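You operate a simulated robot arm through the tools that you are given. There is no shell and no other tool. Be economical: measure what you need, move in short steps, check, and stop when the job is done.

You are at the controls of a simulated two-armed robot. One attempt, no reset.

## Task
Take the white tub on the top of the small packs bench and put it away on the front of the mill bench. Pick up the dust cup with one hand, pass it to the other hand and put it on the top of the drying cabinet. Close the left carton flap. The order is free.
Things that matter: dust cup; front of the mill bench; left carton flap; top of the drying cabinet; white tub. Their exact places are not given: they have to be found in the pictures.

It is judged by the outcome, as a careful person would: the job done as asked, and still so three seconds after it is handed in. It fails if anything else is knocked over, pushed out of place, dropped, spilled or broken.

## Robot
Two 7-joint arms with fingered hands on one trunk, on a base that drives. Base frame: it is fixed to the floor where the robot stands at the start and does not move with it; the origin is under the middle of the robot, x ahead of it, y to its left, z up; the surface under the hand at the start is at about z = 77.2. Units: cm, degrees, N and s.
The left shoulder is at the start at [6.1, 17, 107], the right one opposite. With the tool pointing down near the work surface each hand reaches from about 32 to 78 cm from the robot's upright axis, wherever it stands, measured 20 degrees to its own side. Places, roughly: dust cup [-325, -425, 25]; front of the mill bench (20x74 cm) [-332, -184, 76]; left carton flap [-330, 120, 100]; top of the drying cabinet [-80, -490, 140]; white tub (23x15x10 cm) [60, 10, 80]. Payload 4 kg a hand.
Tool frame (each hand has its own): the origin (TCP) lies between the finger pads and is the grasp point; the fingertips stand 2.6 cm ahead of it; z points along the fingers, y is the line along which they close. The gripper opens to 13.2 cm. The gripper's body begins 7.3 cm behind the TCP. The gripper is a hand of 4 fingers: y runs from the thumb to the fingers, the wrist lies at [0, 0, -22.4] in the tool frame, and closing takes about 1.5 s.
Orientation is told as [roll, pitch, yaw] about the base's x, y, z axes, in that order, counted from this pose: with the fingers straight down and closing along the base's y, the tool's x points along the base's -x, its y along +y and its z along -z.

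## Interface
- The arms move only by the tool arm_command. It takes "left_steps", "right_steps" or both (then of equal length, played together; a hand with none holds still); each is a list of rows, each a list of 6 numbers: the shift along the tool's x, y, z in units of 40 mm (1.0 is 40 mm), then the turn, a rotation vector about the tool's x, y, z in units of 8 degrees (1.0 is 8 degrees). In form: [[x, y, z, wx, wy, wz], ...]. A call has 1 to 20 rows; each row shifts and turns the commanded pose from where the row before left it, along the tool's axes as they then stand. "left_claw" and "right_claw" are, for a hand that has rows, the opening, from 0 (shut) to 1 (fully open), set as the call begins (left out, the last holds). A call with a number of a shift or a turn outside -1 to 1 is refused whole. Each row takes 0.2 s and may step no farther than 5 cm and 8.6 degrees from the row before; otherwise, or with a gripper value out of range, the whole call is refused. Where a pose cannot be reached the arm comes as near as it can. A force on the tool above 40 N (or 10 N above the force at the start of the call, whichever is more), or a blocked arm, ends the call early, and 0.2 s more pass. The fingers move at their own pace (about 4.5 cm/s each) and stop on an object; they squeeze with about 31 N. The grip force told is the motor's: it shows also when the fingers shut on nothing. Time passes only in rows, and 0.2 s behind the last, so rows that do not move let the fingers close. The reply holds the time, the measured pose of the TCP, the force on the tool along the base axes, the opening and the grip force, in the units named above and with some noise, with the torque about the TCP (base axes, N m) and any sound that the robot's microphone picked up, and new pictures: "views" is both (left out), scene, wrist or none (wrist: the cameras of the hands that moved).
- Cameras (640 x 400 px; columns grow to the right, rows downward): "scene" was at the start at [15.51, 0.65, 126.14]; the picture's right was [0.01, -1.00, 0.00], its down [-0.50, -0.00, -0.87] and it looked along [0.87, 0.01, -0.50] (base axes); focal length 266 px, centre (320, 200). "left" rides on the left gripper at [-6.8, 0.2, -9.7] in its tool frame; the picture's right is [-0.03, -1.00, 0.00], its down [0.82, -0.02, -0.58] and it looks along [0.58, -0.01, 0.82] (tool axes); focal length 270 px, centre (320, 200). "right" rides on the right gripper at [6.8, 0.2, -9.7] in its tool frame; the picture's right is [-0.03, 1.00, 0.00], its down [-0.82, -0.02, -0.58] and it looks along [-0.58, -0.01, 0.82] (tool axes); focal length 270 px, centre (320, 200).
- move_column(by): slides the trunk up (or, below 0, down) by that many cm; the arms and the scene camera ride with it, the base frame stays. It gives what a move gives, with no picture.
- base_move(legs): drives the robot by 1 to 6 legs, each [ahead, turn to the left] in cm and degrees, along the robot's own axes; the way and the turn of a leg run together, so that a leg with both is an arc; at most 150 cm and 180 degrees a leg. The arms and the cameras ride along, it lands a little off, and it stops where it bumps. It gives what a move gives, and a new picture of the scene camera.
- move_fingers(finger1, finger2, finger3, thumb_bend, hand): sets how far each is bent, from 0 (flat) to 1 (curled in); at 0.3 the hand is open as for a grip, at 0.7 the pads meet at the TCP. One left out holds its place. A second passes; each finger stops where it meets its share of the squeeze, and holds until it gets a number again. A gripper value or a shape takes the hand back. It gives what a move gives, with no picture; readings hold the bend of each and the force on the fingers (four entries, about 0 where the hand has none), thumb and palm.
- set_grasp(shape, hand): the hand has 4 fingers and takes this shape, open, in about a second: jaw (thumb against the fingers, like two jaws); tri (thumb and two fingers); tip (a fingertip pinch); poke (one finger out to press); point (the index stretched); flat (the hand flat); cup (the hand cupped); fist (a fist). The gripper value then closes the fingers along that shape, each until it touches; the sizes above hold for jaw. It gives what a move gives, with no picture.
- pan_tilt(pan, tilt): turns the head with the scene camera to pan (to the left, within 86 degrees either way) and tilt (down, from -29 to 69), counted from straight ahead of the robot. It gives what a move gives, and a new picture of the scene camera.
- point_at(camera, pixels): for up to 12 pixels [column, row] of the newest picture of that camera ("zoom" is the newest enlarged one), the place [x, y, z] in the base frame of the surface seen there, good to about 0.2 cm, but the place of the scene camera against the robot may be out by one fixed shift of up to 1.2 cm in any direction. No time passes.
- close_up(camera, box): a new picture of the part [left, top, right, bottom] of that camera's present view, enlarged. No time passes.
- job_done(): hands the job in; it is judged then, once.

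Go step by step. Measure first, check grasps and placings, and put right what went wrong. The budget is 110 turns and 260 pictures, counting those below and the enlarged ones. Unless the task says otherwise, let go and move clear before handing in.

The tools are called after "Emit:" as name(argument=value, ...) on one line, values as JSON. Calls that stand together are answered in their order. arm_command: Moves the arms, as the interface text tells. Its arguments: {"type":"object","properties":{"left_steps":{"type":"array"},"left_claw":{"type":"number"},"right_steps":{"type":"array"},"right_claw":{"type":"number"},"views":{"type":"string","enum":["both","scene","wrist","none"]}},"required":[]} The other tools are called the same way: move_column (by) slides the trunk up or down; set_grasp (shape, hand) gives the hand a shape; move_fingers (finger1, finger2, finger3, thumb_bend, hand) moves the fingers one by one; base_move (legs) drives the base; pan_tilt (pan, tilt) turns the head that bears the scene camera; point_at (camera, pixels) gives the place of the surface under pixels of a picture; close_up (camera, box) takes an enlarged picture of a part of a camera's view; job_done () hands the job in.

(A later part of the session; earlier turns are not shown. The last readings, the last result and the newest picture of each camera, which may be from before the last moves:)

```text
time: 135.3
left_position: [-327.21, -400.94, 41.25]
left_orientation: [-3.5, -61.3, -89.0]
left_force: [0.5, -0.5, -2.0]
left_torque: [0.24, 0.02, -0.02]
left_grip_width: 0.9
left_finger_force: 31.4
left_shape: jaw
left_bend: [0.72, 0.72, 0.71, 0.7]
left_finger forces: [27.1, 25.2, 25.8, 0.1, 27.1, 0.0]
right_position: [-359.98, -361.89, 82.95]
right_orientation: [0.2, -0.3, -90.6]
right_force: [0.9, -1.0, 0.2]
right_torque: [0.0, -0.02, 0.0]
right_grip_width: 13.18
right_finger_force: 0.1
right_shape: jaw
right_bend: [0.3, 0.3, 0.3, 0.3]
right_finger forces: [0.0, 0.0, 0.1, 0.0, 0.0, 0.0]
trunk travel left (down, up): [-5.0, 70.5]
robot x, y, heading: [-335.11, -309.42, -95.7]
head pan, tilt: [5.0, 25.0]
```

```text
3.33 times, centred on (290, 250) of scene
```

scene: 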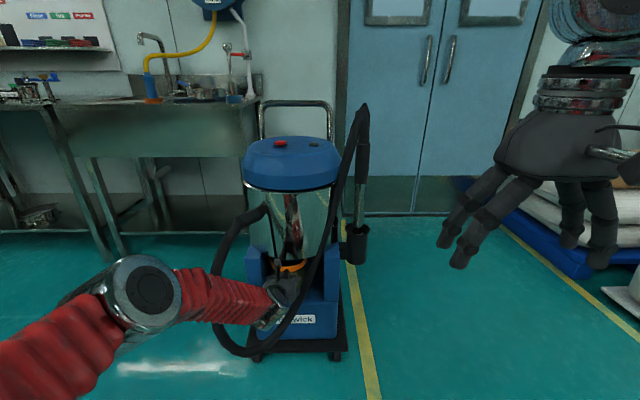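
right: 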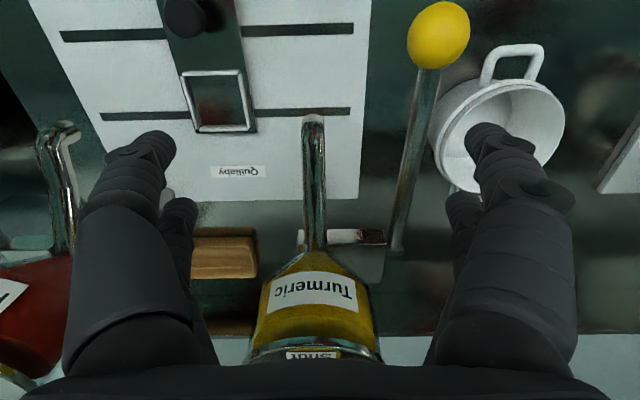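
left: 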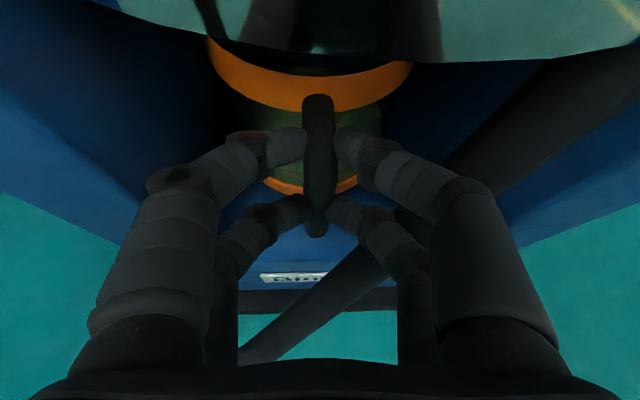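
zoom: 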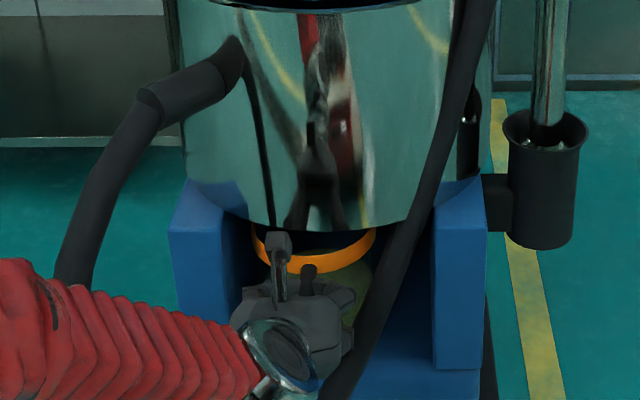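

The cup slides out left of the hose. I roll it slightly (bottom to the left, about 7°) to clear the hose, then pull 3 cm more.

Emit:
arm_command(left_steps=[[0, 0.1, 0, 0, 0, 0.45], [0, 0.05, 0, 0, 0, 0.45]], views="none")

Emit:
base_move(legs=[[-3, 0]])

Emit:
close_up(camera="left", box=[0, 0, 640, 400])

Emit:
close_up(camera="scene", box=[220, 190, 360, 310])

```text
time: 135.9
left_position: [-326.6, -400.95, 41.25]
left_orientation: [9.7, -60.6, -104.1]
left_force: [-1.0, -0.8, -0.8]
left_torque: [0.22, 0.01, -0.01]
left_grip_width: 0.92
left_finger_force: 30.9
left_shape: jaw
left_bend: [0.72, 0.72, 0.72, 0.7]
left_finger forces: [27.0, 24.9, 26.2, 0.0, 27.1, 0.0]
right_position: [-359.97, -361.83, 82.96]
right_orientation: [0.0, -0.3, -90.5]
right_force: [-0.1, 0.8, -0.4]
right_torque: [0.02, 0.0, -0.01]
right_grip_width: 13.18
right_finger_force: 0.0
right_shape: jaw
right_bend: [0.3, 0.3, 0.3, 0.3]
right_finger forces: [0.1, 0.0, 0.0, 0.0, 0.0, 0.1]
trunk travel left (down, up): [-5.0, 70.5]
robot x, y, heading: [-335.7, -309.22, -95.6]
head pan, tilt: [5.0, 25.0]
```

```text
time: 136.8
left_position: [-326.09, -398.0, 41.4]
left_orientation: [9.8, -60.7, -104.0]
left_force: [-0.7, -0.4, -3.4]
left_torque: [0.24, 0.0, 0.01]
left_grip_width: 0.91
left_finger_force: 31.1
left_shape: jaw
left_bend: [0.72, 0.72, 0.72, 0.7]
left_finger forces: [27.0, 24.8, 26.0, 0.0, 27.2, 0.1]
right_position: [-359.64, -358.83, 83.1]
right_orientation: [0.1, -0.4, -90.4]
right_force: [0.3, 0.2, -0.3]
right_torque: [0.02, 0.01, 0.03]
right_grip_width: 13.22
right_finger_force: 0.1
right_shape: jaw
right_bend: [0.3, 0.3, 0.3, 0.3]
right_finger forces: [0.0, 0.1, 0.0, 0.0, 0.0, 0.1]
trunk travel left (down, up): [-5.0, 70.5]
robot x, y, heading: [-335.71, -306.64, -95.4]
head pan, tilt: [5.0, 25.0]
```

scene: 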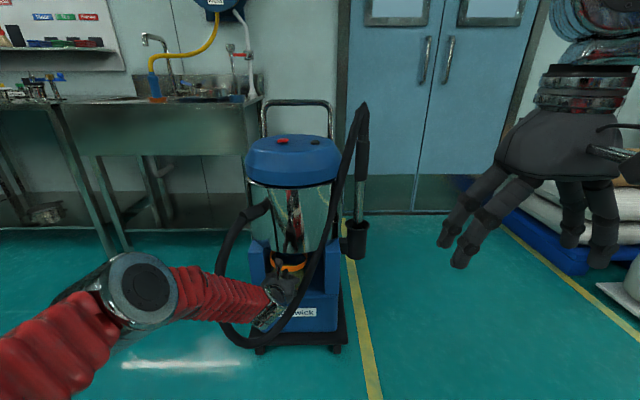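

```text
1.00 times, centred on (320, 200) of left (not enlarged: the box is as wide or as high as the picture)
```

zoom: 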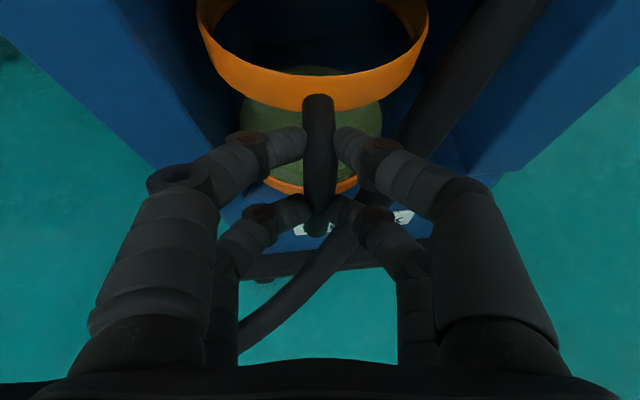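

```text
3.33 times, centred on (290, 250) of scene
```

zoom: 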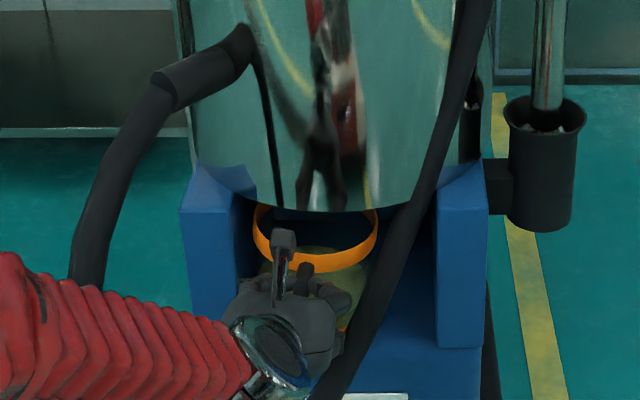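

Still no resistance; clearance to the hose looks just enough. Pull on in 3 cm steps.

Emit:
base_move(legs=[[-3, 0]])

Emit:
base_move(legs=[[-2.5, 0]])

Emit:
close_up(camera="left", box=[0, 0, 640, 400])

Emit:
close_up(camera="scene", box=[220, 190, 360, 310])

```text
time: 137.6
left_position: [-325.8, -395.08, 41.52]
left_orientation: [9.7, -60.8, -103.9]
left_force: [-0.4, -0.8, -2.4]
left_torque: [0.22, 0.04, 0.01]
left_grip_width: 0.92
left_finger_force: 31.0
left_shape: jaw
left_bend: [0.72, 0.72, 0.72, 0.7]
left_finger forces: [27.0, 24.9, 25.9, 0.0, 27.2, 0.0]
right_position: [-359.24, -355.73, 83.22]
right_orientation: [0.1, -0.4, -90.4]
right_force: [0.4, -0.4, 0.0]
right_torque: [0.0, 0.02, -0.05]
right_grip_width: 13.2
right_finger_force: 0.1
right_shape: jaw
right_bend: [0.3, 0.3, 0.3, 0.3]
right_finger forces: [0.0, 0.0, 0.0, 0.1, 0.0, 0.0]
trunk travel left (down, up): [-5.0, 70.5]
robot x, y, heading: [-334.49, -303.39, -95.3]
head pan, tilt: [5.0, 25.0]
```

scene: 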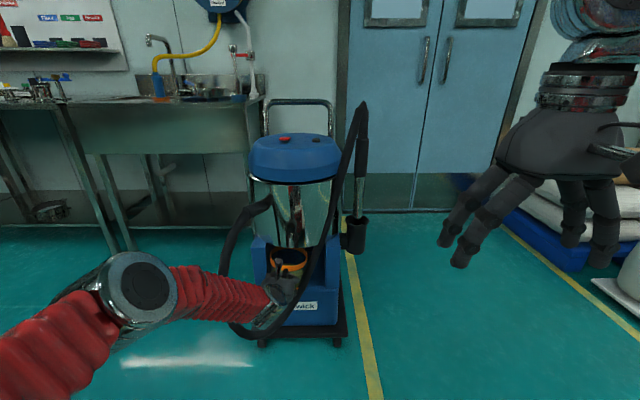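

```text
time: 138.4
left_position: [-325.65, -392.46, 41.58]
left_orientation: [9.8, -60.8, -104.0]
left_force: [-0.9, 0.6, -1.5]
left_torque: [0.22, 0.03, -0.06]
left_grip_width: 0.91
left_finger_force: 31.2
left_shape: jaw
left_bend: [0.72, 0.72, 0.72, 0.7]
left_finger forces: [27.3, 24.2, 26.2, 0.0, 27.8, 0.1]
right_position: [-359.02, -353.21, 83.31]
right_orientation: [0.1, -0.5, -90.4]
right_force: [0.0, 0.3, 0.4]
right_torque: [-0.02, -0.02, 0.02]
right_grip_width: 13.21
right_finger_force: 0.0
right_shape: jaw
right_bend: [0.3, 0.3, 0.3, 0.3]
right_finger forces: [0.0, 0.0, 0.0, 0.0, 0.0, 0.0]
trunk travel left (down, up): [-5.0, 70.5]
robot x, y, heading: [-334.74, -300.56, -95.5]
head pan, tilt: [5.0, 25.0]
```

scene: 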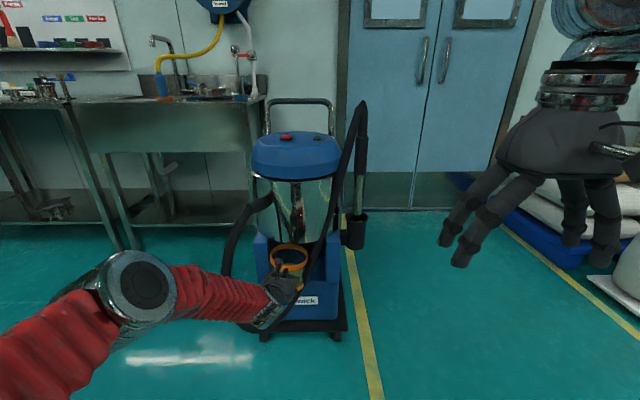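

```text
1.00 times, centred on (320, 200) of left (not enlarged: the box is as wide or as high as the picture)
```

zoom: 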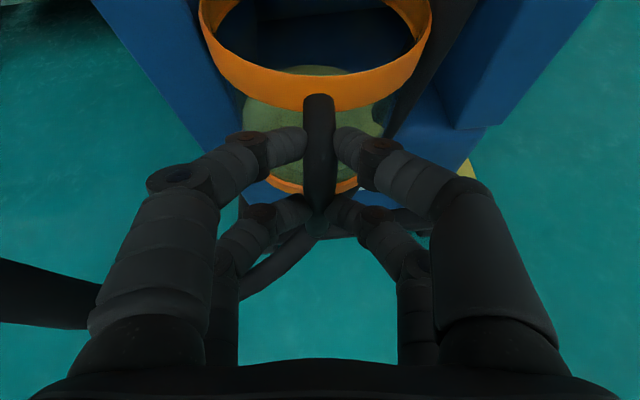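

```text
3.33 times, centred on (290, 250) of scene
```

zoom: 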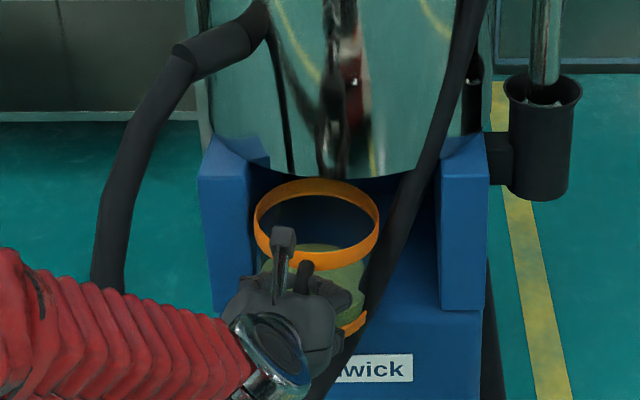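

Going well; the widest part is nearly past the hose. Two more 3 cm pulls.

Emit:
base_move(legs=[[-3, 0]])

Emit:
base_move(legs=[[-4, 0]])

Emit:
close_up(camera="scene", box=[210, 160, 370, 330])

```text
time: 139.2
left_position: [-325.38, -389.43, 41.87]
left_orientation: [9.6, -60.9, -104.0]
left_force: [0.0, -0.3, -2.9]
left_torque: [0.25, -0.02, 0.0]
left_grip_width: 0.89
left_finger_force: 31.1
left_shape: jaw
left_bend: [0.72, 0.72, 0.72, 0.7]
left_finger forces: [27.3, 24.7, 25.7, 0.0, 27.5, 0.1]
right_position: [-358.72, -350.04, 83.45]
right_orientation: [0.0, -0.5, -90.5]
right_force: [-1.5, -0.4, 0.1]
right_torque: [-0.02, 0.02, 0.02]
right_grip_width: 13.19
right_finger_force: 0.1
right_shape: jaw
right_bend: [0.3, 0.3, 0.3, 0.3]
right_finger forces: [0.0, 0.0, 0.0, 0.0, 0.1, 0.1]
trunk travel left (down, up): [-5.0, 70.5]
robot x, y, heading: [-334.47, -297.89, -95.5]
head pan, tilt: [5.0, 25.0]
```

scene: 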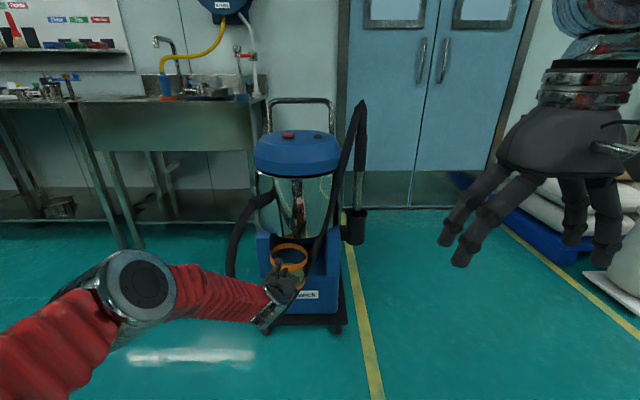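

```text
time: 140.1
left_position: [-325.01, -385.44, 42.09]
left_orientation: [9.8, -61.0, -104.1]
left_force: [0.4, -0.5, -2.0]
left_torque: [0.29, 0.0, 0.02]
left_grip_width: 0.9
left_finger_force: 30.9
left_shape: jaw
left_bend: [0.72, 0.72, 0.72, 0.7]
left_finger forces: [27.3, 24.7, 25.6, 0.0, 27.5, 0.1]
right_position: [-358.36, -345.95, 83.62]
right_orientation: [0.0, -0.7, -90.4]
right_force: [-0.2, -0.1, -0.2]
right_torque: [-0.04, 0.0, 0.0]
right_grip_width: 13.18
right_finger_force: 0.1
right_shape: jaw
right_bend: [0.3, 0.3, 0.3, 0.3]
right_finger forces: [0.1, 0.0, 0.0, 0.0, 0.0, 0.1]
trunk travel left (down, up): [-5.0, 70.5]
robot x, y, heading: [-333.86, -293.68, -95.7]
head pan, tilt: [5.0, 25.0]
```

scene: 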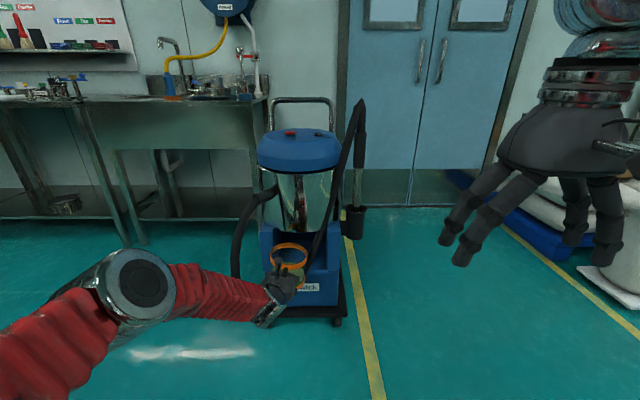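

```text
2.35 times, centred on (290, 245) of scene
```

zoom: 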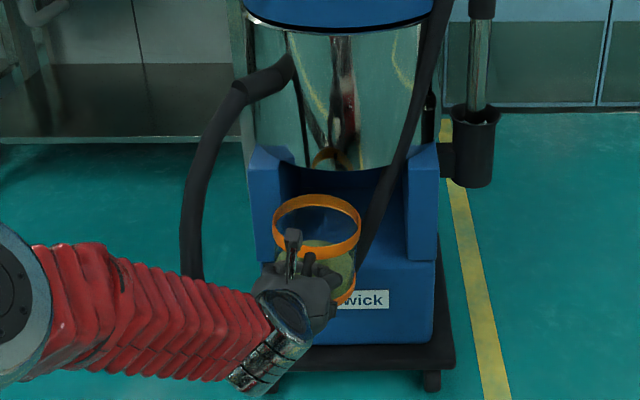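

The cup is out. I back off 28 cm, then level the cup again.

Emit:
base_move(legs=[[-28, 0]])

Emit:
arm_command(left_steps=[[0, 0, 0, 0, 0, -0.45], [0, 0, 0, 0, 0, -0.45]])

Emit:
close_up(camera="scene", box=[180, 120, 400, 340])

```text
time: 142.1
left_position: [-321.69, -357.07, 41.97]
left_orientation: [9.8, -61.0, -103.6]
left_force: [0.2, -0.1, -2.8]
left_torque: [0.26, 0.0, 0.0]
left_grip_width: 0.9
left_finger_force: 30.8
left_shape: jaw
left_bend: [0.72, 0.72, 0.72, 0.7]
left_finger forces: [27.3, 24.7, 25.6, 0.0, 27.3, 0.0]
right_position: [-355.37, -317.69, 83.56]
right_orientation: [0.1, -0.6, -90.1]
right_force: [-0.4, 0.2, -0.7]
right_torque: [0.02, -0.02, 0.02]
right_grip_width: 13.19
right_finger_force: 0.1
right_shape: jaw
right_bend: [0.3, 0.3, 0.3, 0.3]
right_finger forces: [0.0, 0.1, 0.0, 0.0, 0.0, 0.0]
trunk travel left (down, up): [-5.0, 70.5]
robot x, y, heading: [-331.18, -265.76, -95.3]
head pan, tilt: [5.0, 25.0]
```

scene: 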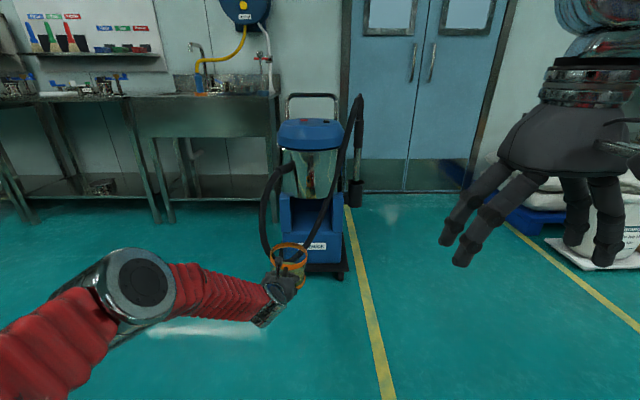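

```text
time: 142.7
left_position: [-321.62, -357.05, 41.89]
left_orientation: [-3.4, -61.3, -88.5]
left_force: [0.1, 0.3, -2.3]
left_torque: [0.25, -0.02, 0.01]
left_grip_width: 0.9
left_finger_force: 30.9
left_shape: jaw
left_bend: [0.72, 0.72, 0.72, 0.7]
left_finger forces: [27.3, 24.7, 25.4, 0.0, 27.2, 0.0]
right_position: [-355.38, -317.82, 83.58]
right_orientation: [0.1, -0.6, -90.2]
right_force: [0.0, 0.4, 0.0]
right_torque: [-0.04, 0.02, 0.01]
right_grip_width: 13.22
right_finger_force: 0.0
right_shape: jaw
right_bend: [0.3, 0.3, 0.3, 0.3]
right_finger forces: [0.0, 0.1, 0.0, 0.0, 0.0, 0.1]
trunk travel left (down, up): [-5.0, 70.5]
robot x, y, heading: [-331.23, -265.26, -95.2]
head pan, tilt: [5.0, 25.0]
```

scene: 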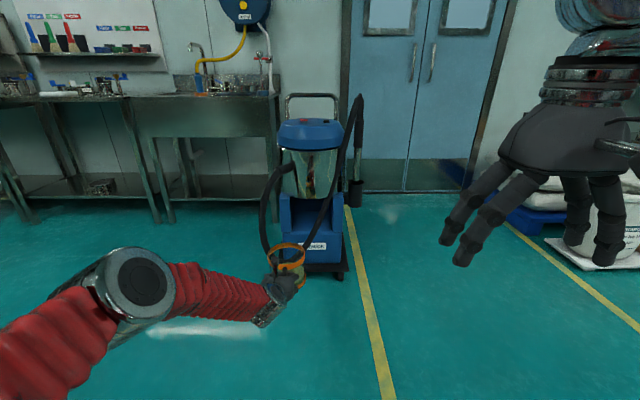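
left: 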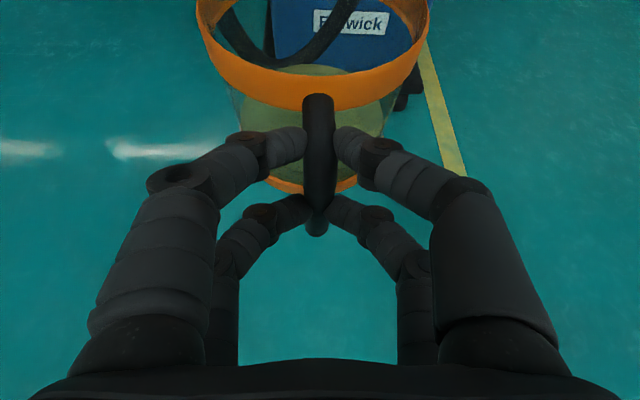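

```text
1.82 times, centred on (290, 230) of scene
```

zoom: 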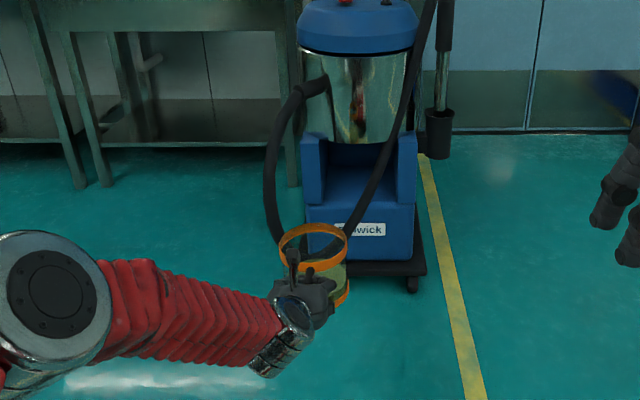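

Dust is intact and the vacuum stands as before. I raise the trunk 30 cm for the handover and measure the cup rim.

Emit:
move_column(by=30)

Emit:
pan_tilt(pan=5, tilt=40)

Emit:
close_up(camera="scene", box=[220, 130, 360, 260])

```text
time: 145.7
left_position: [-321.83, -358.37, 88.37]
left_orientation: [-7.5, -72.2, -85.0]
left_force: [0.3, -0.7, -2.4]
left_torque: [0.23, -0.02, 0.0]
left_grip_width: 0.9
left_finger_force: 31.4
left_shape: jaw
left_bend: [0.72, 0.72, 0.72, 0.7]
left_finger forces: [27.2, 24.5, 25.4, 0.0, 27.1, 0.0]
right_position: [-355.28, -317.82, 113.52]
right_orientation: [0.1, -0.6, -90.1]
right_force: [-0.4, -0.2, 0.3]
right_torque: [0.0, -0.02, 0.01]
right_grip_width: 13.19
right_finger_force: 0.1
right_shape: jaw
right_bend: [0.3, 0.3, 0.3, 0.3]
right_finger forces: [0.0, 0.0, 0.0, 0.0, 0.0, 0.0]
trunk travel left (down, up): [-35.0, 40.5]
robot x, y, heading: [-331.1, -265.63, -94.9]
head pan, tilt: [5.0, 25.0]
```

```text
time: 146.5
left_position: [-321.84, -358.33, 88.47]
left_orientation: [-7.5, -72.2, -84.9]
left_force: [0.0, 0.2, -2.9]
left_torque: [0.24, -0.02, 0.01]
left_grip_width: 0.88
left_finger_force: 30.8
left_shape: jaw
left_bend: [0.72, 0.72, 0.72, 0.7]
left_finger forces: [27.3, 24.5, 25.2, 0.0, 27.2, 0.1]
right_position: [-355.37, -317.71, 113.66]
right_orientation: [0.1, -0.6, -90.1]
right_force: [-0.1, 0.7, -0.1]
right_torque: [0.0, 0.02, 0.02]
right_grip_width: 13.18
right_finger_force: 0.1
right_shape: jaw
right_bend: [0.3, 0.3, 0.3, 0.3]
right_finger forces: [0.0, 0.1, 0.0, 0.0, 0.1, 0.0]
trunk travel left (down, up): [-35.0, 40.5]
robot x, y, heading: [-331.21, -265.34, -95.2]
head pan, tilt: [5.0, 40.0]
```

scene: 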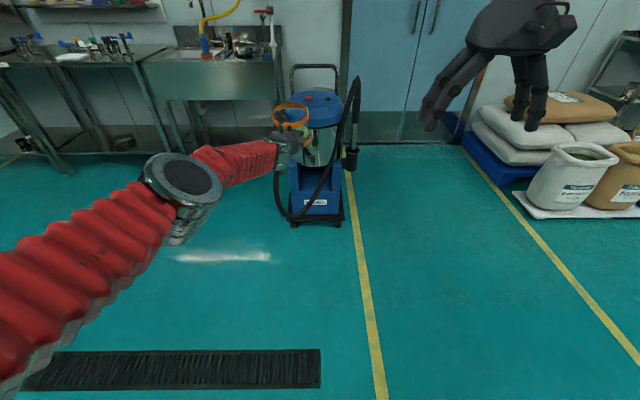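

```text
3.08 times, centred on (290, 195) of scene
```

zoom: 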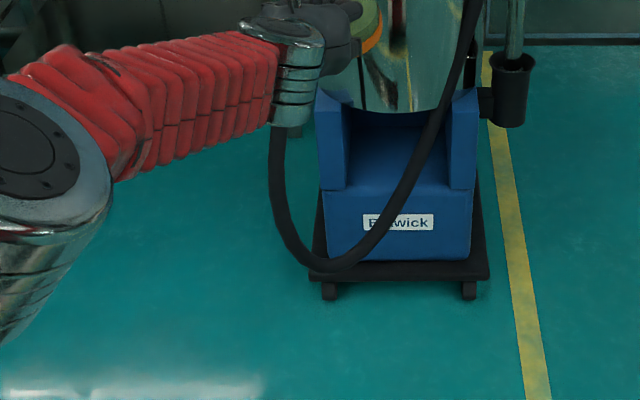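

The cup pitched back about 10° as the arm followed its command. I level it and bring it 12 cm nearer.

Emit:
arm_command(left_steps=[[0, 0, 0, 0, 0.66, 0], [0, 0, 0, 0, 0.66, 0], [0.36, 0, -0.66, 0, 0, 0], [0.36, 0, -0.66, 0, 0, 0], [0.36, 0, -0.66, 0, 0, 0], [0.36, 0, -0.66, 0, 0, 0]])

Emit:
close_up(camera="scene", box=[180, 60, 400, 240])

```text
time: 147.9
left_position: [-320.62, -345.84, 87.54]
left_orientation: [-5.0, -61.9, -87.7]
left_force: [0.1, -0.5, -2.3]
left_torque: [0.27, -0.01, 0.0]
left_grip_width: 0.9
left_finger_force: 31.2
left_shape: jaw
left_bend: [0.72, 0.72, 0.72, 0.7]
left_finger forces: [27.0, 24.7, 25.9, 0.0, 26.5, 0.0]
left hand out of reach, approached as far as the arm can: row 2
right_position: [-355.33, -317.75, 113.58]
right_orientation: [0.0, -0.6, -90.3]
right_force: [0.1, -0.6, -1.1]
right_torque: [-0.01, 0.02, 0.02]
right_grip_width: 13.22
right_finger_force: 0.0
right_shape: jaw
right_bend: [0.3, 0.3, 0.3, 0.3]
right_finger forces: [0.1, 0.0, 0.1, 0.0, 0.0, 0.1]
trunk travel left (down, up): [-35.0, 40.5]
robot x, y, heading: [-331.21, -265.46, -95.4]
head pan, tilt: [5.0, 40.0]
```

scene: 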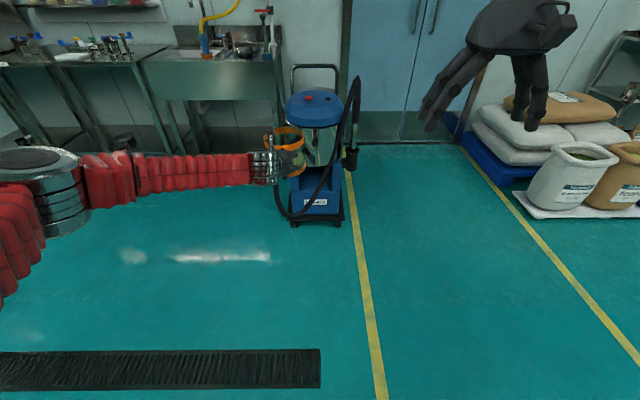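
left: 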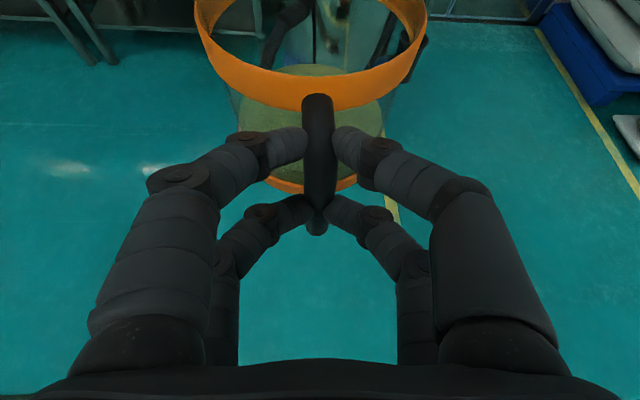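

```text
2.22 times, centred on (290, 150) of scene
```

zoom: 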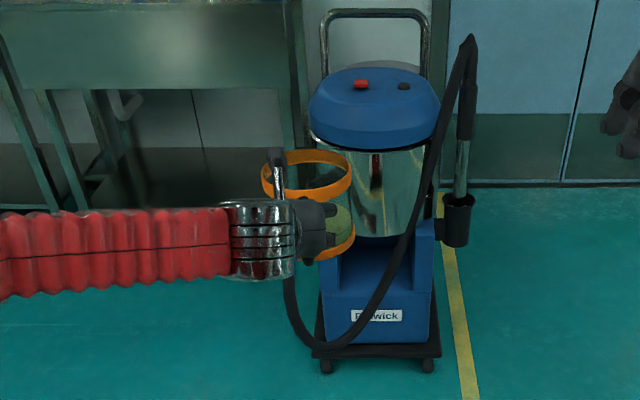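

Cup is level. I measure its rim.

Emit:
point_at(camera="zoom", pixels=[[265, 172], [350, 172], [330, 158], [347, 185], [325, 190], [300, 193], [268, 188], [348, 240], [345, 255]])

Emit:
point_at(camera="left", pixels=[[197, 30], [424, 30], [215, 60], [408, 65], [317, 85], [260, 95], [370, 95], [317, 75]])

```text
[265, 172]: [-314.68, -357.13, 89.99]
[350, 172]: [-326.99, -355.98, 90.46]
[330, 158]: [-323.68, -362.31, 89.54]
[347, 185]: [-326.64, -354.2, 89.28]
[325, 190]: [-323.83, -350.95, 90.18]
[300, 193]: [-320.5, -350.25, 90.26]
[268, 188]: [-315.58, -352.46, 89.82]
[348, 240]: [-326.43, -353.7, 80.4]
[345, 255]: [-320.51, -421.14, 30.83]
```

```text
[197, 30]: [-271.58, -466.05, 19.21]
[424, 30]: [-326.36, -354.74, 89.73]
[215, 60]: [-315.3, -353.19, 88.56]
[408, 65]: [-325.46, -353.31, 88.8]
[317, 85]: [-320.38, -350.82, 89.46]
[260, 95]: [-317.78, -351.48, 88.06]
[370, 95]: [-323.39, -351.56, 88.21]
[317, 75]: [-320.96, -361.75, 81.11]
```

Rim centre is (-320.9,-356.5), radius 6.1, top z≈90.8. I bring the right hand around in front and above the right wall at (-327,-356.5).

Emit:
arm_command(right_steps=[[-0.97, 0, 0.2, 0, 0, 0], [-0.97, 0, 0.2, 0, 0, 0], [-0.97, 0, 0.2, 0, 0, 0], [-0.97, 0, 0.2, 0, 0, 0], [-0.97, 0, 0.2, 0, 0, 0], [-0.97, 0, 0.2, 0, 0, 0], [-0.97, 0, 0.2, 0, 0, 0], [-0.97, 0, 0.2, 0, 0, 0], [-0.97, 0, 0.2, 0, 0, 0], [-0.97, 0, 0.2, 0, 0, 0], [0, 0.87, 0, 0, 0, 0], [0, 0.87, 0, 0, 0, 0], [0, 0.87, 0, 0, 0, 0], [0, 0.87, 0, 0, 0, 0], [0, 0.87, 0, 0, 0, 0], [0, 0.87, 0, 0, 0, 0]], right_claw=0.5)

```text
time: 151.3
left_position: [-320.55, -345.95, 87.44]
left_orientation: [-4.9, -61.6, -87.7]
left_force: [0.2, 0.6, -2.4]
left_torque: [0.22, 0.0, -0.03]
left_grip_width: 0.89
left_finger_force: 30.7
left_shape: jaw
left_bend: [0.72, 0.72, 0.72, 0.7]
left_finger forces: [26.9, 25.1, 26.0, 0.0, 26.4, 0.0]
right_position: [-337.38, -332.28, 106.43]
right_orientation: [0.0, -0.6, -90.1]
right_force: [0.7, -1.2, 0.0]
right_torque: [-0.03, 0.02, 0.0]
right_grip_width: 6.57
right_finger_force: 0.0
right_shape: jaw
right_bend: [0.73, 0.73, 0.73, 0.7]
right_finger forces: [0.0, 0.0, 0.0, 0.1, 0.0, 0.0]
right hand out of reach, approached as far as the arm can: row 5, 6, 7, 8, 9, 10, 13, 14, 15, 16
trunk travel left (down, up): [-35.0, 40.5]
robot x, y, heading: [-331.44, -265.35, -95.3]
head pan, tilt: [5.0, 40.0]
```

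scene: 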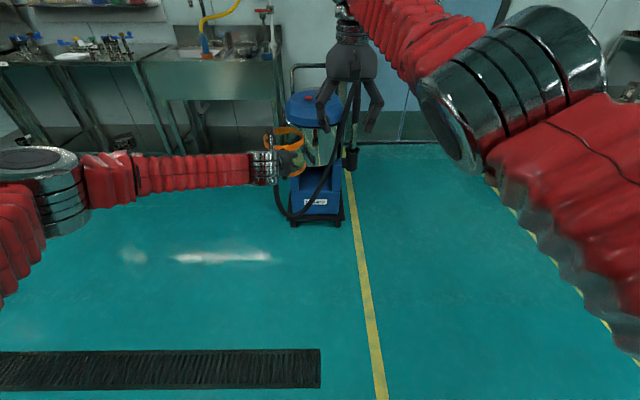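
right: 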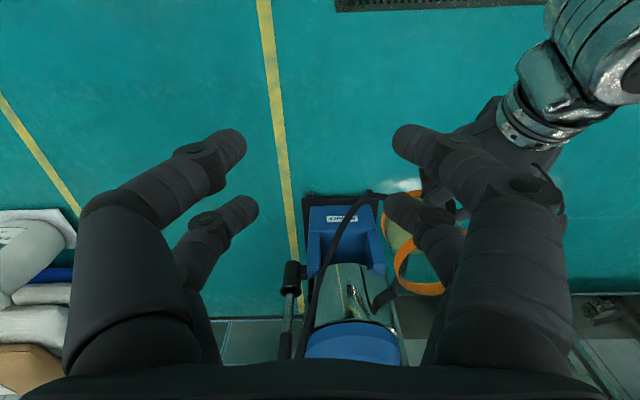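

The right hand can't reach that far. I move it aside a little and bring the cup 15 cm closer and slightly lower.

Emit:
arm_command(right_steps=[[0, -0.8, 0, 0, 0, 0], [0, -0.8, 0, 0, 0, 0], [0, -0.4, 0, 0, 0, 0], [0, 0, 0, 0, 0, 0], [0, 0, 0, 0, 0, 0], [0, 0, 0, 0, 0, 0], [0, 0, 0, 0, 0, 0], [0, 0, 0, 0, 0, 0], [0, 0, 0, 0, 0, 0]], left_steps=[[0, 0, 0, 0, 0, 0], [0, 0, 0, 0, 0, 0], [0, 0, 0, 0, 0, 0], [0.3, 0, -0.55, 0, 0, 0], [0.3, 0, -0.55, 0, 0, 0], [0.3, 0, -0.55, 0, 0, 0], [0.3, 0, -0.55, 0, 0, 0], [0.3, 0, -0.55, 0, 0, 0], [0.3, 0, -0.55, 0, 0, 0]])

```text
time: 153.3
left_position: [-320.01, -330.44, 87.51]
left_orientation: [-4.9, -61.8, -87.7]
left_force: [1.2, -0.1, -2.1]
left_torque: [0.23, -0.01, 0.0]
left_grip_width: 0.89
left_finger_force: 30.5
left_shape: jaw
left_bend: [0.72, 0.72, 0.72, 0.7]
left_finger forces: [26.5, 24.7, 26.2, 0.0, 26.3, 0.0]
right_position: [-345.11, -333.37, 107.12]
right_orientation: [0.1, -0.5, -90.1]
right_force: [0.1, 0.5, 0.2]
right_torque: [0.04, 0.0, 0.02]
right_grip_width: 6.63
right_finger_force: 0.1
right_shape: jaw
right_bend: [0.73, 0.73, 0.73, 0.7]
right_finger forces: [0.0, 0.0, 0.0, 0.0, 0.0, 0.0]
right hand out of reach, approached as far as the arm can: row 1, 2, 3
trunk travel left (down, up): [-35.0, 40.5]
robot x, y, heading: [-331.19, -265.64, -95.2]
head pan, tilt: [5.0, 40.0]
```

scene: 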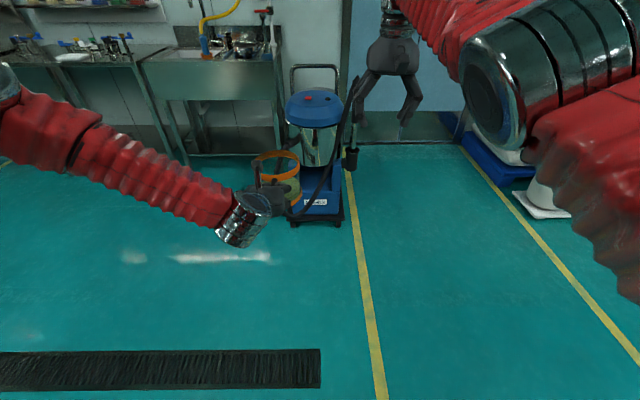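
right: 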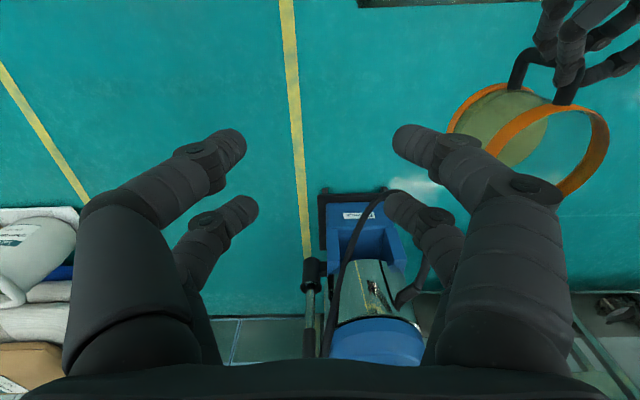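
left: 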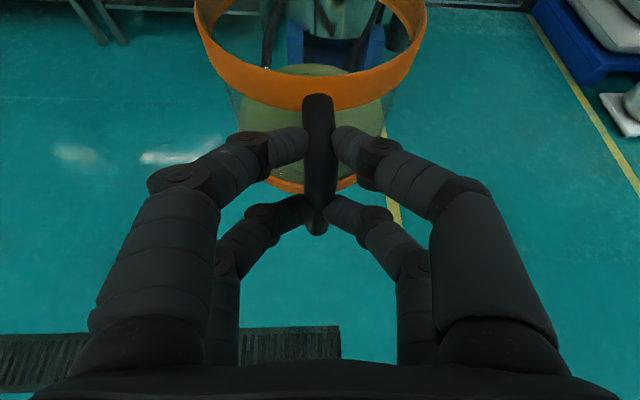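

Cup centre is now about (-320.3,-341). I lower the right hand to z≈99, then move it forward and over the right wall.

Emit:
arm_command(right_steps=[[0, 0, 0.65, 0, 0, 0], [0, 0, 0.65, 0, 0, 0], [0, 0, 0.6, 0, 0, 0], [-0.65, 0, 0, 0, 0, 0], [-0.65, 0, 0, 0, 0, 0], [-0.6, 0, 0, 0, 0, 0], [0, 0.78, 0, 0, 0, 0], [0, 0.78, 0, 0, 0, 0], [0, 0.78, 0, 0, 0, 0], [0, 0.78, 0, 0, 0, 0], [0, 0.78, 0, 0, 0, 0], [0, 0.78, 0, 0, 0, 0]])

```text
time: 155.9
left_position: [-320.0, -330.55, 87.52]
left_orientation: [-4.8, -61.6, -87.8]
left_force: [0.0, 0.1, -3.3]
left_torque: [0.26, 0.02, 0.02]
left_grip_width: 0.87
left_finger_force: 31.0
left_shape: jaw
left_bend: [0.72, 0.72, 0.72, 0.7]
left_finger forces: [26.5, 24.9, 26.3, 0.0, 26.2, 0.0]
right_position: [-329.5, -330.64, 98.6]
right_orientation: [0.1, -0.6, -90.1]
right_force: [-0.4, -0.3, -0.3]
right_torque: [-0.04, -0.02, 0.02]
right_grip_width: 6.58
right_finger_force: 0.0
right_shape: jaw
right_bend: [0.73, 0.73, 0.73, 0.7]
right_finger forces: [0.0, 0.1, 0.1, 0.0, 0.1, 0.0]
right hand out of reach, approached as far as the arm can: row 1, 2, 3, 4, 5, 6, 7, 8, 9, 10, 11, 12
trunk travel left (down, up): [-35.0, 40.5]
robot x, y, heading: [-331.24, -265.54, -95.3]
head pan, tilt: [5.0, 40.0]
```

scene: 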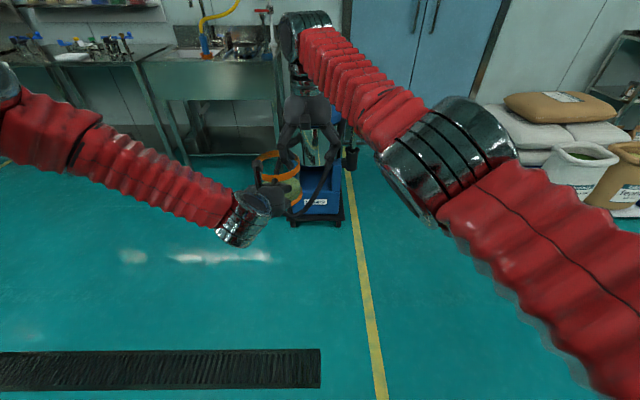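
right: 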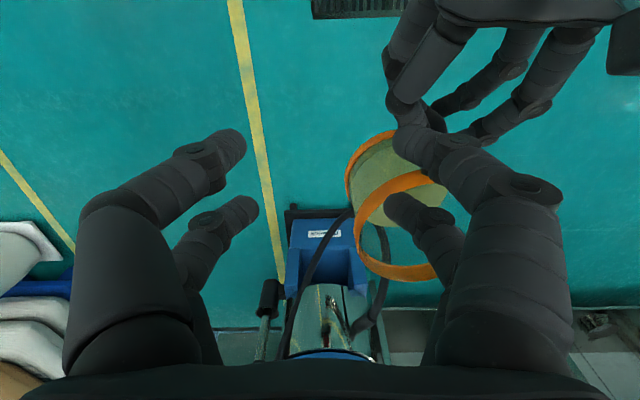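

Right reach ends near y≈-331. I move the right hand clear to the right, bring the cup 11 cm nearer still, then return.

Emit:
arm_command(right_steps=[[0, 0, -0.5, 0, 0, 0], [0, -0.9, 0, 0, 0, 0], [0, -0.9, 0, 0, 0, 0], [0, -0.9, 0, 0, 0, 0], [0, 0, 0, 0, 0, 0], [0, 0, 0, 0, 0, 0], [0, 0, 0, 0, 0, 0], [0, 0, 0, 0, 0, 0], [0, 0, 0, 0, 0, 0]], left_steps=[[0, 0, 0, 0, 0, 0], [0, 0, 0, 0, 0, 0], [0, 0, 0, 0, 0, 0], [0, 0, 0, 0, 0, 0], [0.28, 0, -0.5, 0, 0, 0], [0.28, 0, -0.5, 0, 0, 0], [0.28, 0, -0.5, 0, 0, 0], [0.28, 0, -0.5, 0, 0, 0], [0.28, 0, -0.5, 0, 0, 0]])

```text
time: 157.9
left_position: [-320.08, -319.06, 87.6]
left_orientation: [-4.3, -61.6, -87.8]
left_force: [-0.1, -0.6, -2.4]
left_torque: [0.18, 0.0, 0.01]
left_grip_width: 0.85
left_finger_force: 30.9
left_shape: jaw
left_bend: [0.72, 0.72, 0.72, 0.7]
left_finger forces: [26.6, 24.8, 26.7, 0.0, 26.3, 0.0]
left hand out of reach, approached as far as the arm can: row 8, 9
right_position: [-340.41, -330.27, 100.49]
right_orientation: [0.2, -0.6, -90.1]
right_force: [-0.6, -0.6, -0.8]
right_torque: [0.02, -0.02, 0.03]
right_grip_width: 6.64
right_finger_force: 0.0
right_shape: jaw
right_bend: [0.73, 0.73, 0.73, 0.7]
right_finger forces: [0.1, 0.1, 0.0, 0.0, 0.0, 0.1]
trunk travel left (down, up): [-35.0, 40.5]
robot x, y, heading: [-331.09, -265.69, -95.0]
head pan, tilt: [5.0, 40.0]
```

scene: 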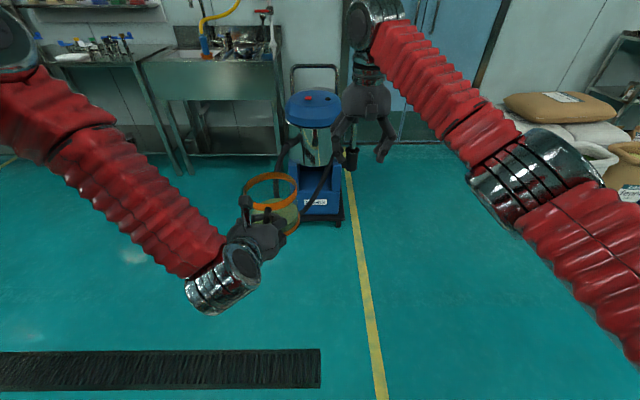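
right: 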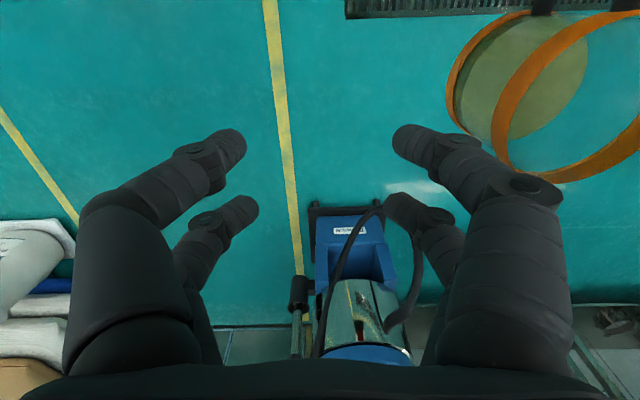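
left: 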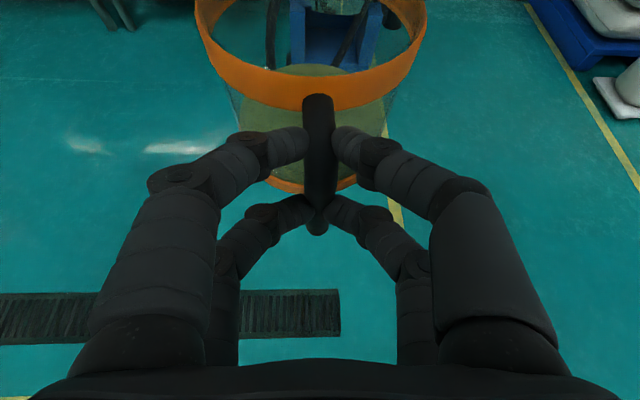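

Cup centre is now about (-320.3,-329.7), within reach. I move the right hand left over the wall at x≈-326.3 and measure the rim.

Emit:
arm_command(right_steps=[[0, 0.8, 0, 0, 0, 0], [0, 0.9, 0, 0, 0, 0], [0, 0.9, 0, 0, 0, 0], [0, 0.9, 0, 0, 0, 0]])

Emit:
point_at(camera="scene", pixels=[[246, 186], [298, 188], [270, 173], [298, 192]])

Emit:
close_up(camera="scene", box=[200, 100, 400, 260])

```text
time: 158.9
left_position: [-320.24, -319.11, 87.56]
left_orientation: [-4.4, -61.5, -88.0]
left_force: [-0.1, -0.3, -2.3]
left_torque: [0.25, -0.01, 0.01]
left_grip_width: 0.86
left_finger_force: 31.2
left_shape: jaw
left_bend: [0.72, 0.72, 0.72, 0.7]
left_finger forces: [26.5, 25.0, 26.9, 0.1, 26.1, 0.0]
right_position: [-329.18, -330.29, 100.55]
right_orientation: [0.1, -0.6, -90.6]
right_force: [0.1, -1.2, 0.7]
right_torque: [0.0, -0.05, 0.03]
right_grip_width: 6.63
right_finger_force: 0.0
right_shape: jaw
right_bend: [0.73, 0.73, 0.73, 0.7]
right_finger forces: [0.0, 0.0, 0.0, 0.0, 0.0, 0.1]
right hand out of reach, approached as far as the arm can: row 4
trunk travel left (down, up): [-35.0, 40.5]
robot x, y, heading: [-331.11, -265.39, -95.4]
head pan, tilt: [5.0, 40.0]
```

scene: 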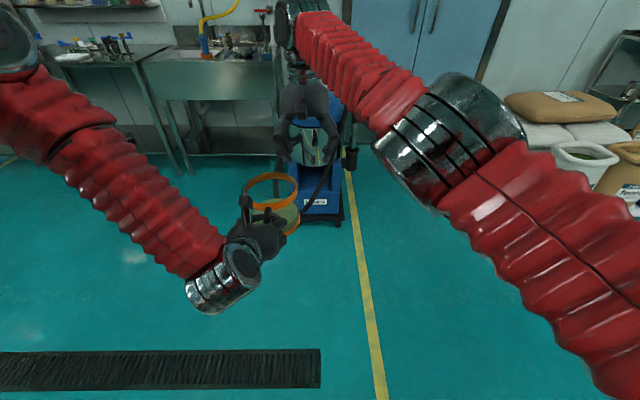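
right: 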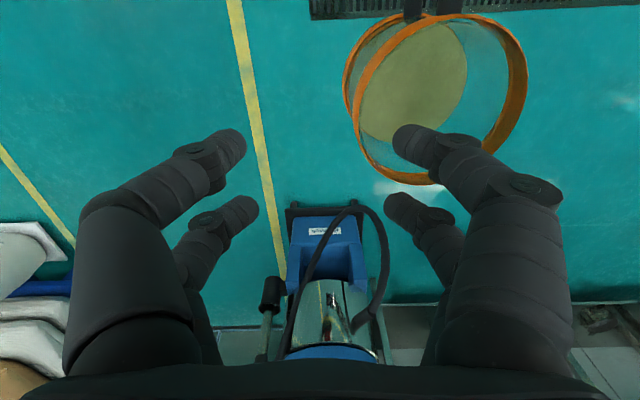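

```text
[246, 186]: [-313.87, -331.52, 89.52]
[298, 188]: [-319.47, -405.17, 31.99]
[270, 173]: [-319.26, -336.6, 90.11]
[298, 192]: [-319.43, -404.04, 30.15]
```

```text
2.50 times, centred on (300, 180) of scene
```

zoom: 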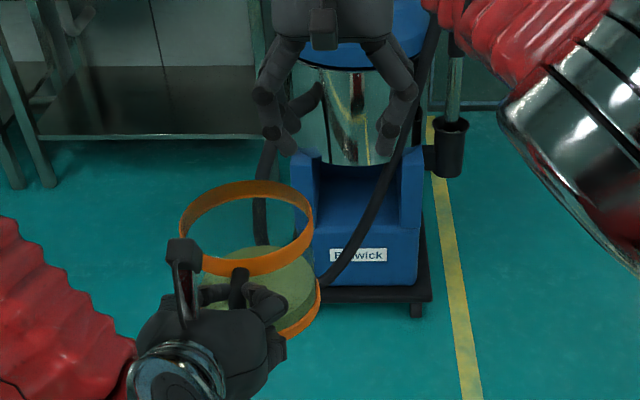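

Rim centre is (-320,-330.4); the right hand is aligned in y but 3 cm short in x. I move the cup 3 cm to the right with the left hand instead.

Emit:
arm_command(left_steps=[[0, -0.4, 0, 0, 0, 0], [0, -0.36, 0, 0, 0, 0]], views="none")

Emit:
close_up(camera="scene", box=[200, 100, 400, 260])

Emit:
point_at(camera="zoom", pixels=[[208, 220], [342, 218], [280, 182], [300, 268]])

Emit:
close_up(camera="right", box=[0, 0, 640, 400])

```text
time: 159.5
left_position: [-323.15, -319.07, 87.76]
left_orientation: [-4.8, -61.8, -87.6]
left_force: [0.1, 0.2, -1.7]
left_torque: [0.26, 0.02, -0.01]
left_grip_width: 0.86
left_finger_force: 31.1
left_shape: jaw
left_bend: [0.72, 0.72, 0.72, 0.7]
left_finger forces: [26.5, 24.9, 27.0, 0.1, 26.2, 0.0]
right_position: [-328.88, -330.3, 100.62]
right_orientation: [0.1, -0.6, -90.6]
right_force: [0.7, -0.1, 0.0]
right_torque: [0.03, 0.03, 0.0]
right_grip_width: 6.61
right_finger_force: 0.0
right_shape: jaw
right_bend: [0.73, 0.73, 0.73, 0.7]
right_finger forces: [0.0, 0.0, 0.1, 0.1, 0.0, 0.0]
trunk travel left (down, up): [-35.0, 40.5]
robot x, y, heading: [-331.06, -265.34, -95.4]
head pan, tilt: [5.0, 40.0]
```

```text
2.50 times, centred on (300, 180) of scene
```

zoom: 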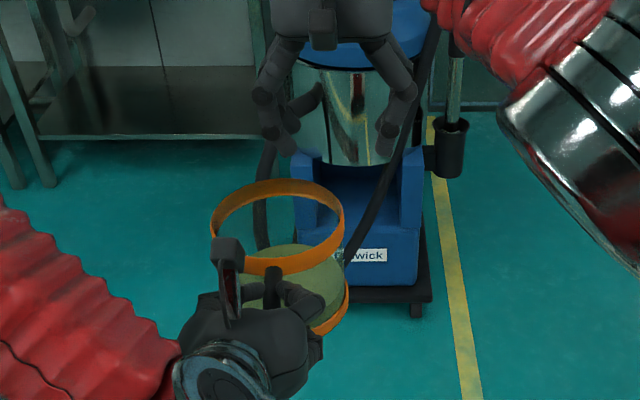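

```text
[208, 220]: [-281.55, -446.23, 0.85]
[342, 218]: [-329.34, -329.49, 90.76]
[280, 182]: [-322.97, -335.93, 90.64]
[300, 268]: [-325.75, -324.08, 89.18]
```

```text
1.00 times, centred on (320, 200) of right (not enlarged: the box is as wide or as high as the picture)
```

zoom: 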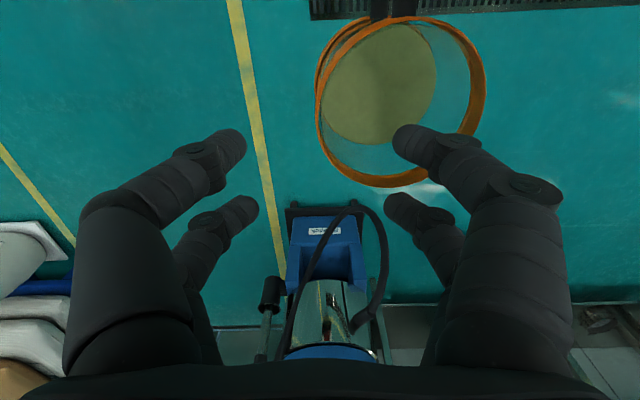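

The right wall (x≈-329.3) is now centred under the right hand. Lowering to TCP z≈88.4.

Emit:
arm_command(right_steps=[[0, 0, 0.6, 0, 0, 0], [0, 0, 0.7, 0, 0, 0], [0, 0, 0.6, 0, 0, 0], [0, 0, 0.6, 0, 0, 0], [0, 0, 0.5, 0, 0, 0]])

Emit:
close_up(camera="scene", box=[200, 100, 400, 260])

```text
time: 160.7
left_position: [-323.16, -319.14, 87.61]
left_orientation: [-4.8, -61.8, -87.8]
left_force: [0.1, -0.3, -3.0]
left_torque: [0.25, -0.01, 0.02]
left_grip_width: 0.85
left_finger_force: 31.1
left_shape: jaw
left_bend: [0.72, 0.72, 0.72, 0.7]
left_finger forces: [26.5, 25.0, 27.0, 0.1, 26.3, 0.0]
right_position: [-328.75, -330.37, 88.32]
right_orientation: [0.1, -0.6, -90.1]
right_force: [0.9, 0.0, 0.4]
right_torque: [0.05, -0.01, 0.01]
right_grip_width: 6.63
right_finger_force: 0.0
right_shape: jaw
right_bend: [0.73, 0.73, 0.73, 0.7]
right_finger forces: [0.0, 0.0, 0.0, 0.0, 0.0, 0.1]
trunk travel left (down, up): [-35.0, 40.5]
robot x, y, heading: [-331.15, -265.62, -95.2]
head pan, tilt: [5.0, 40.0]
```

scene: 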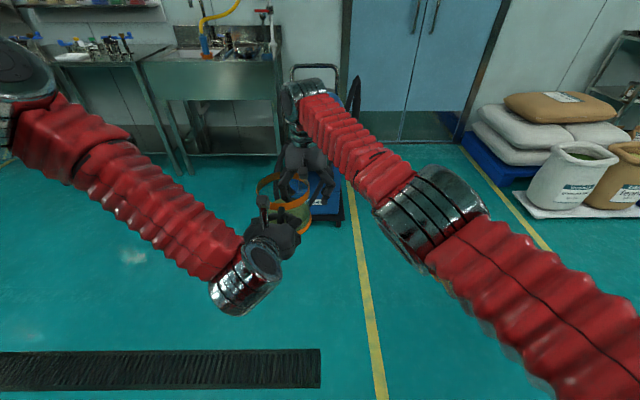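
right: 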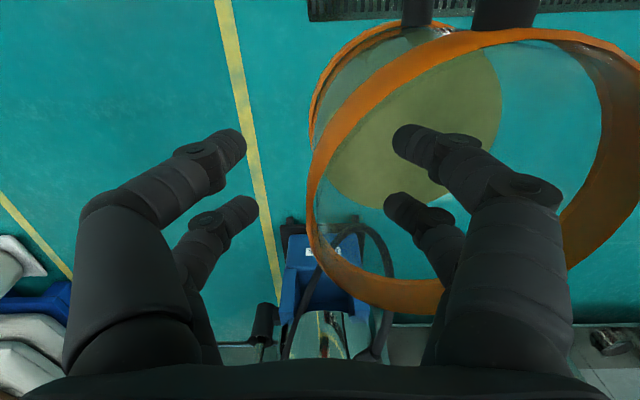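

```text
2.50 times, centred on (300, 180) of scene
```

zoom: 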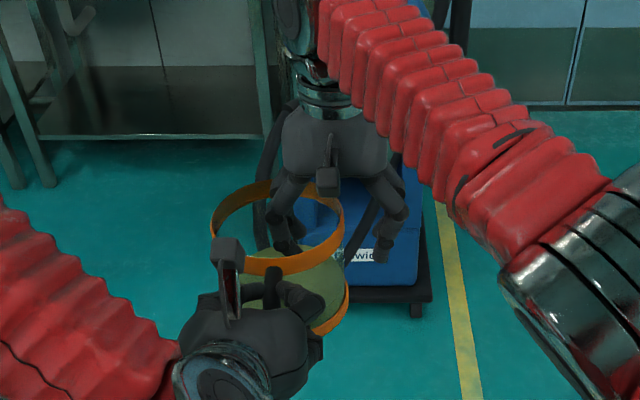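

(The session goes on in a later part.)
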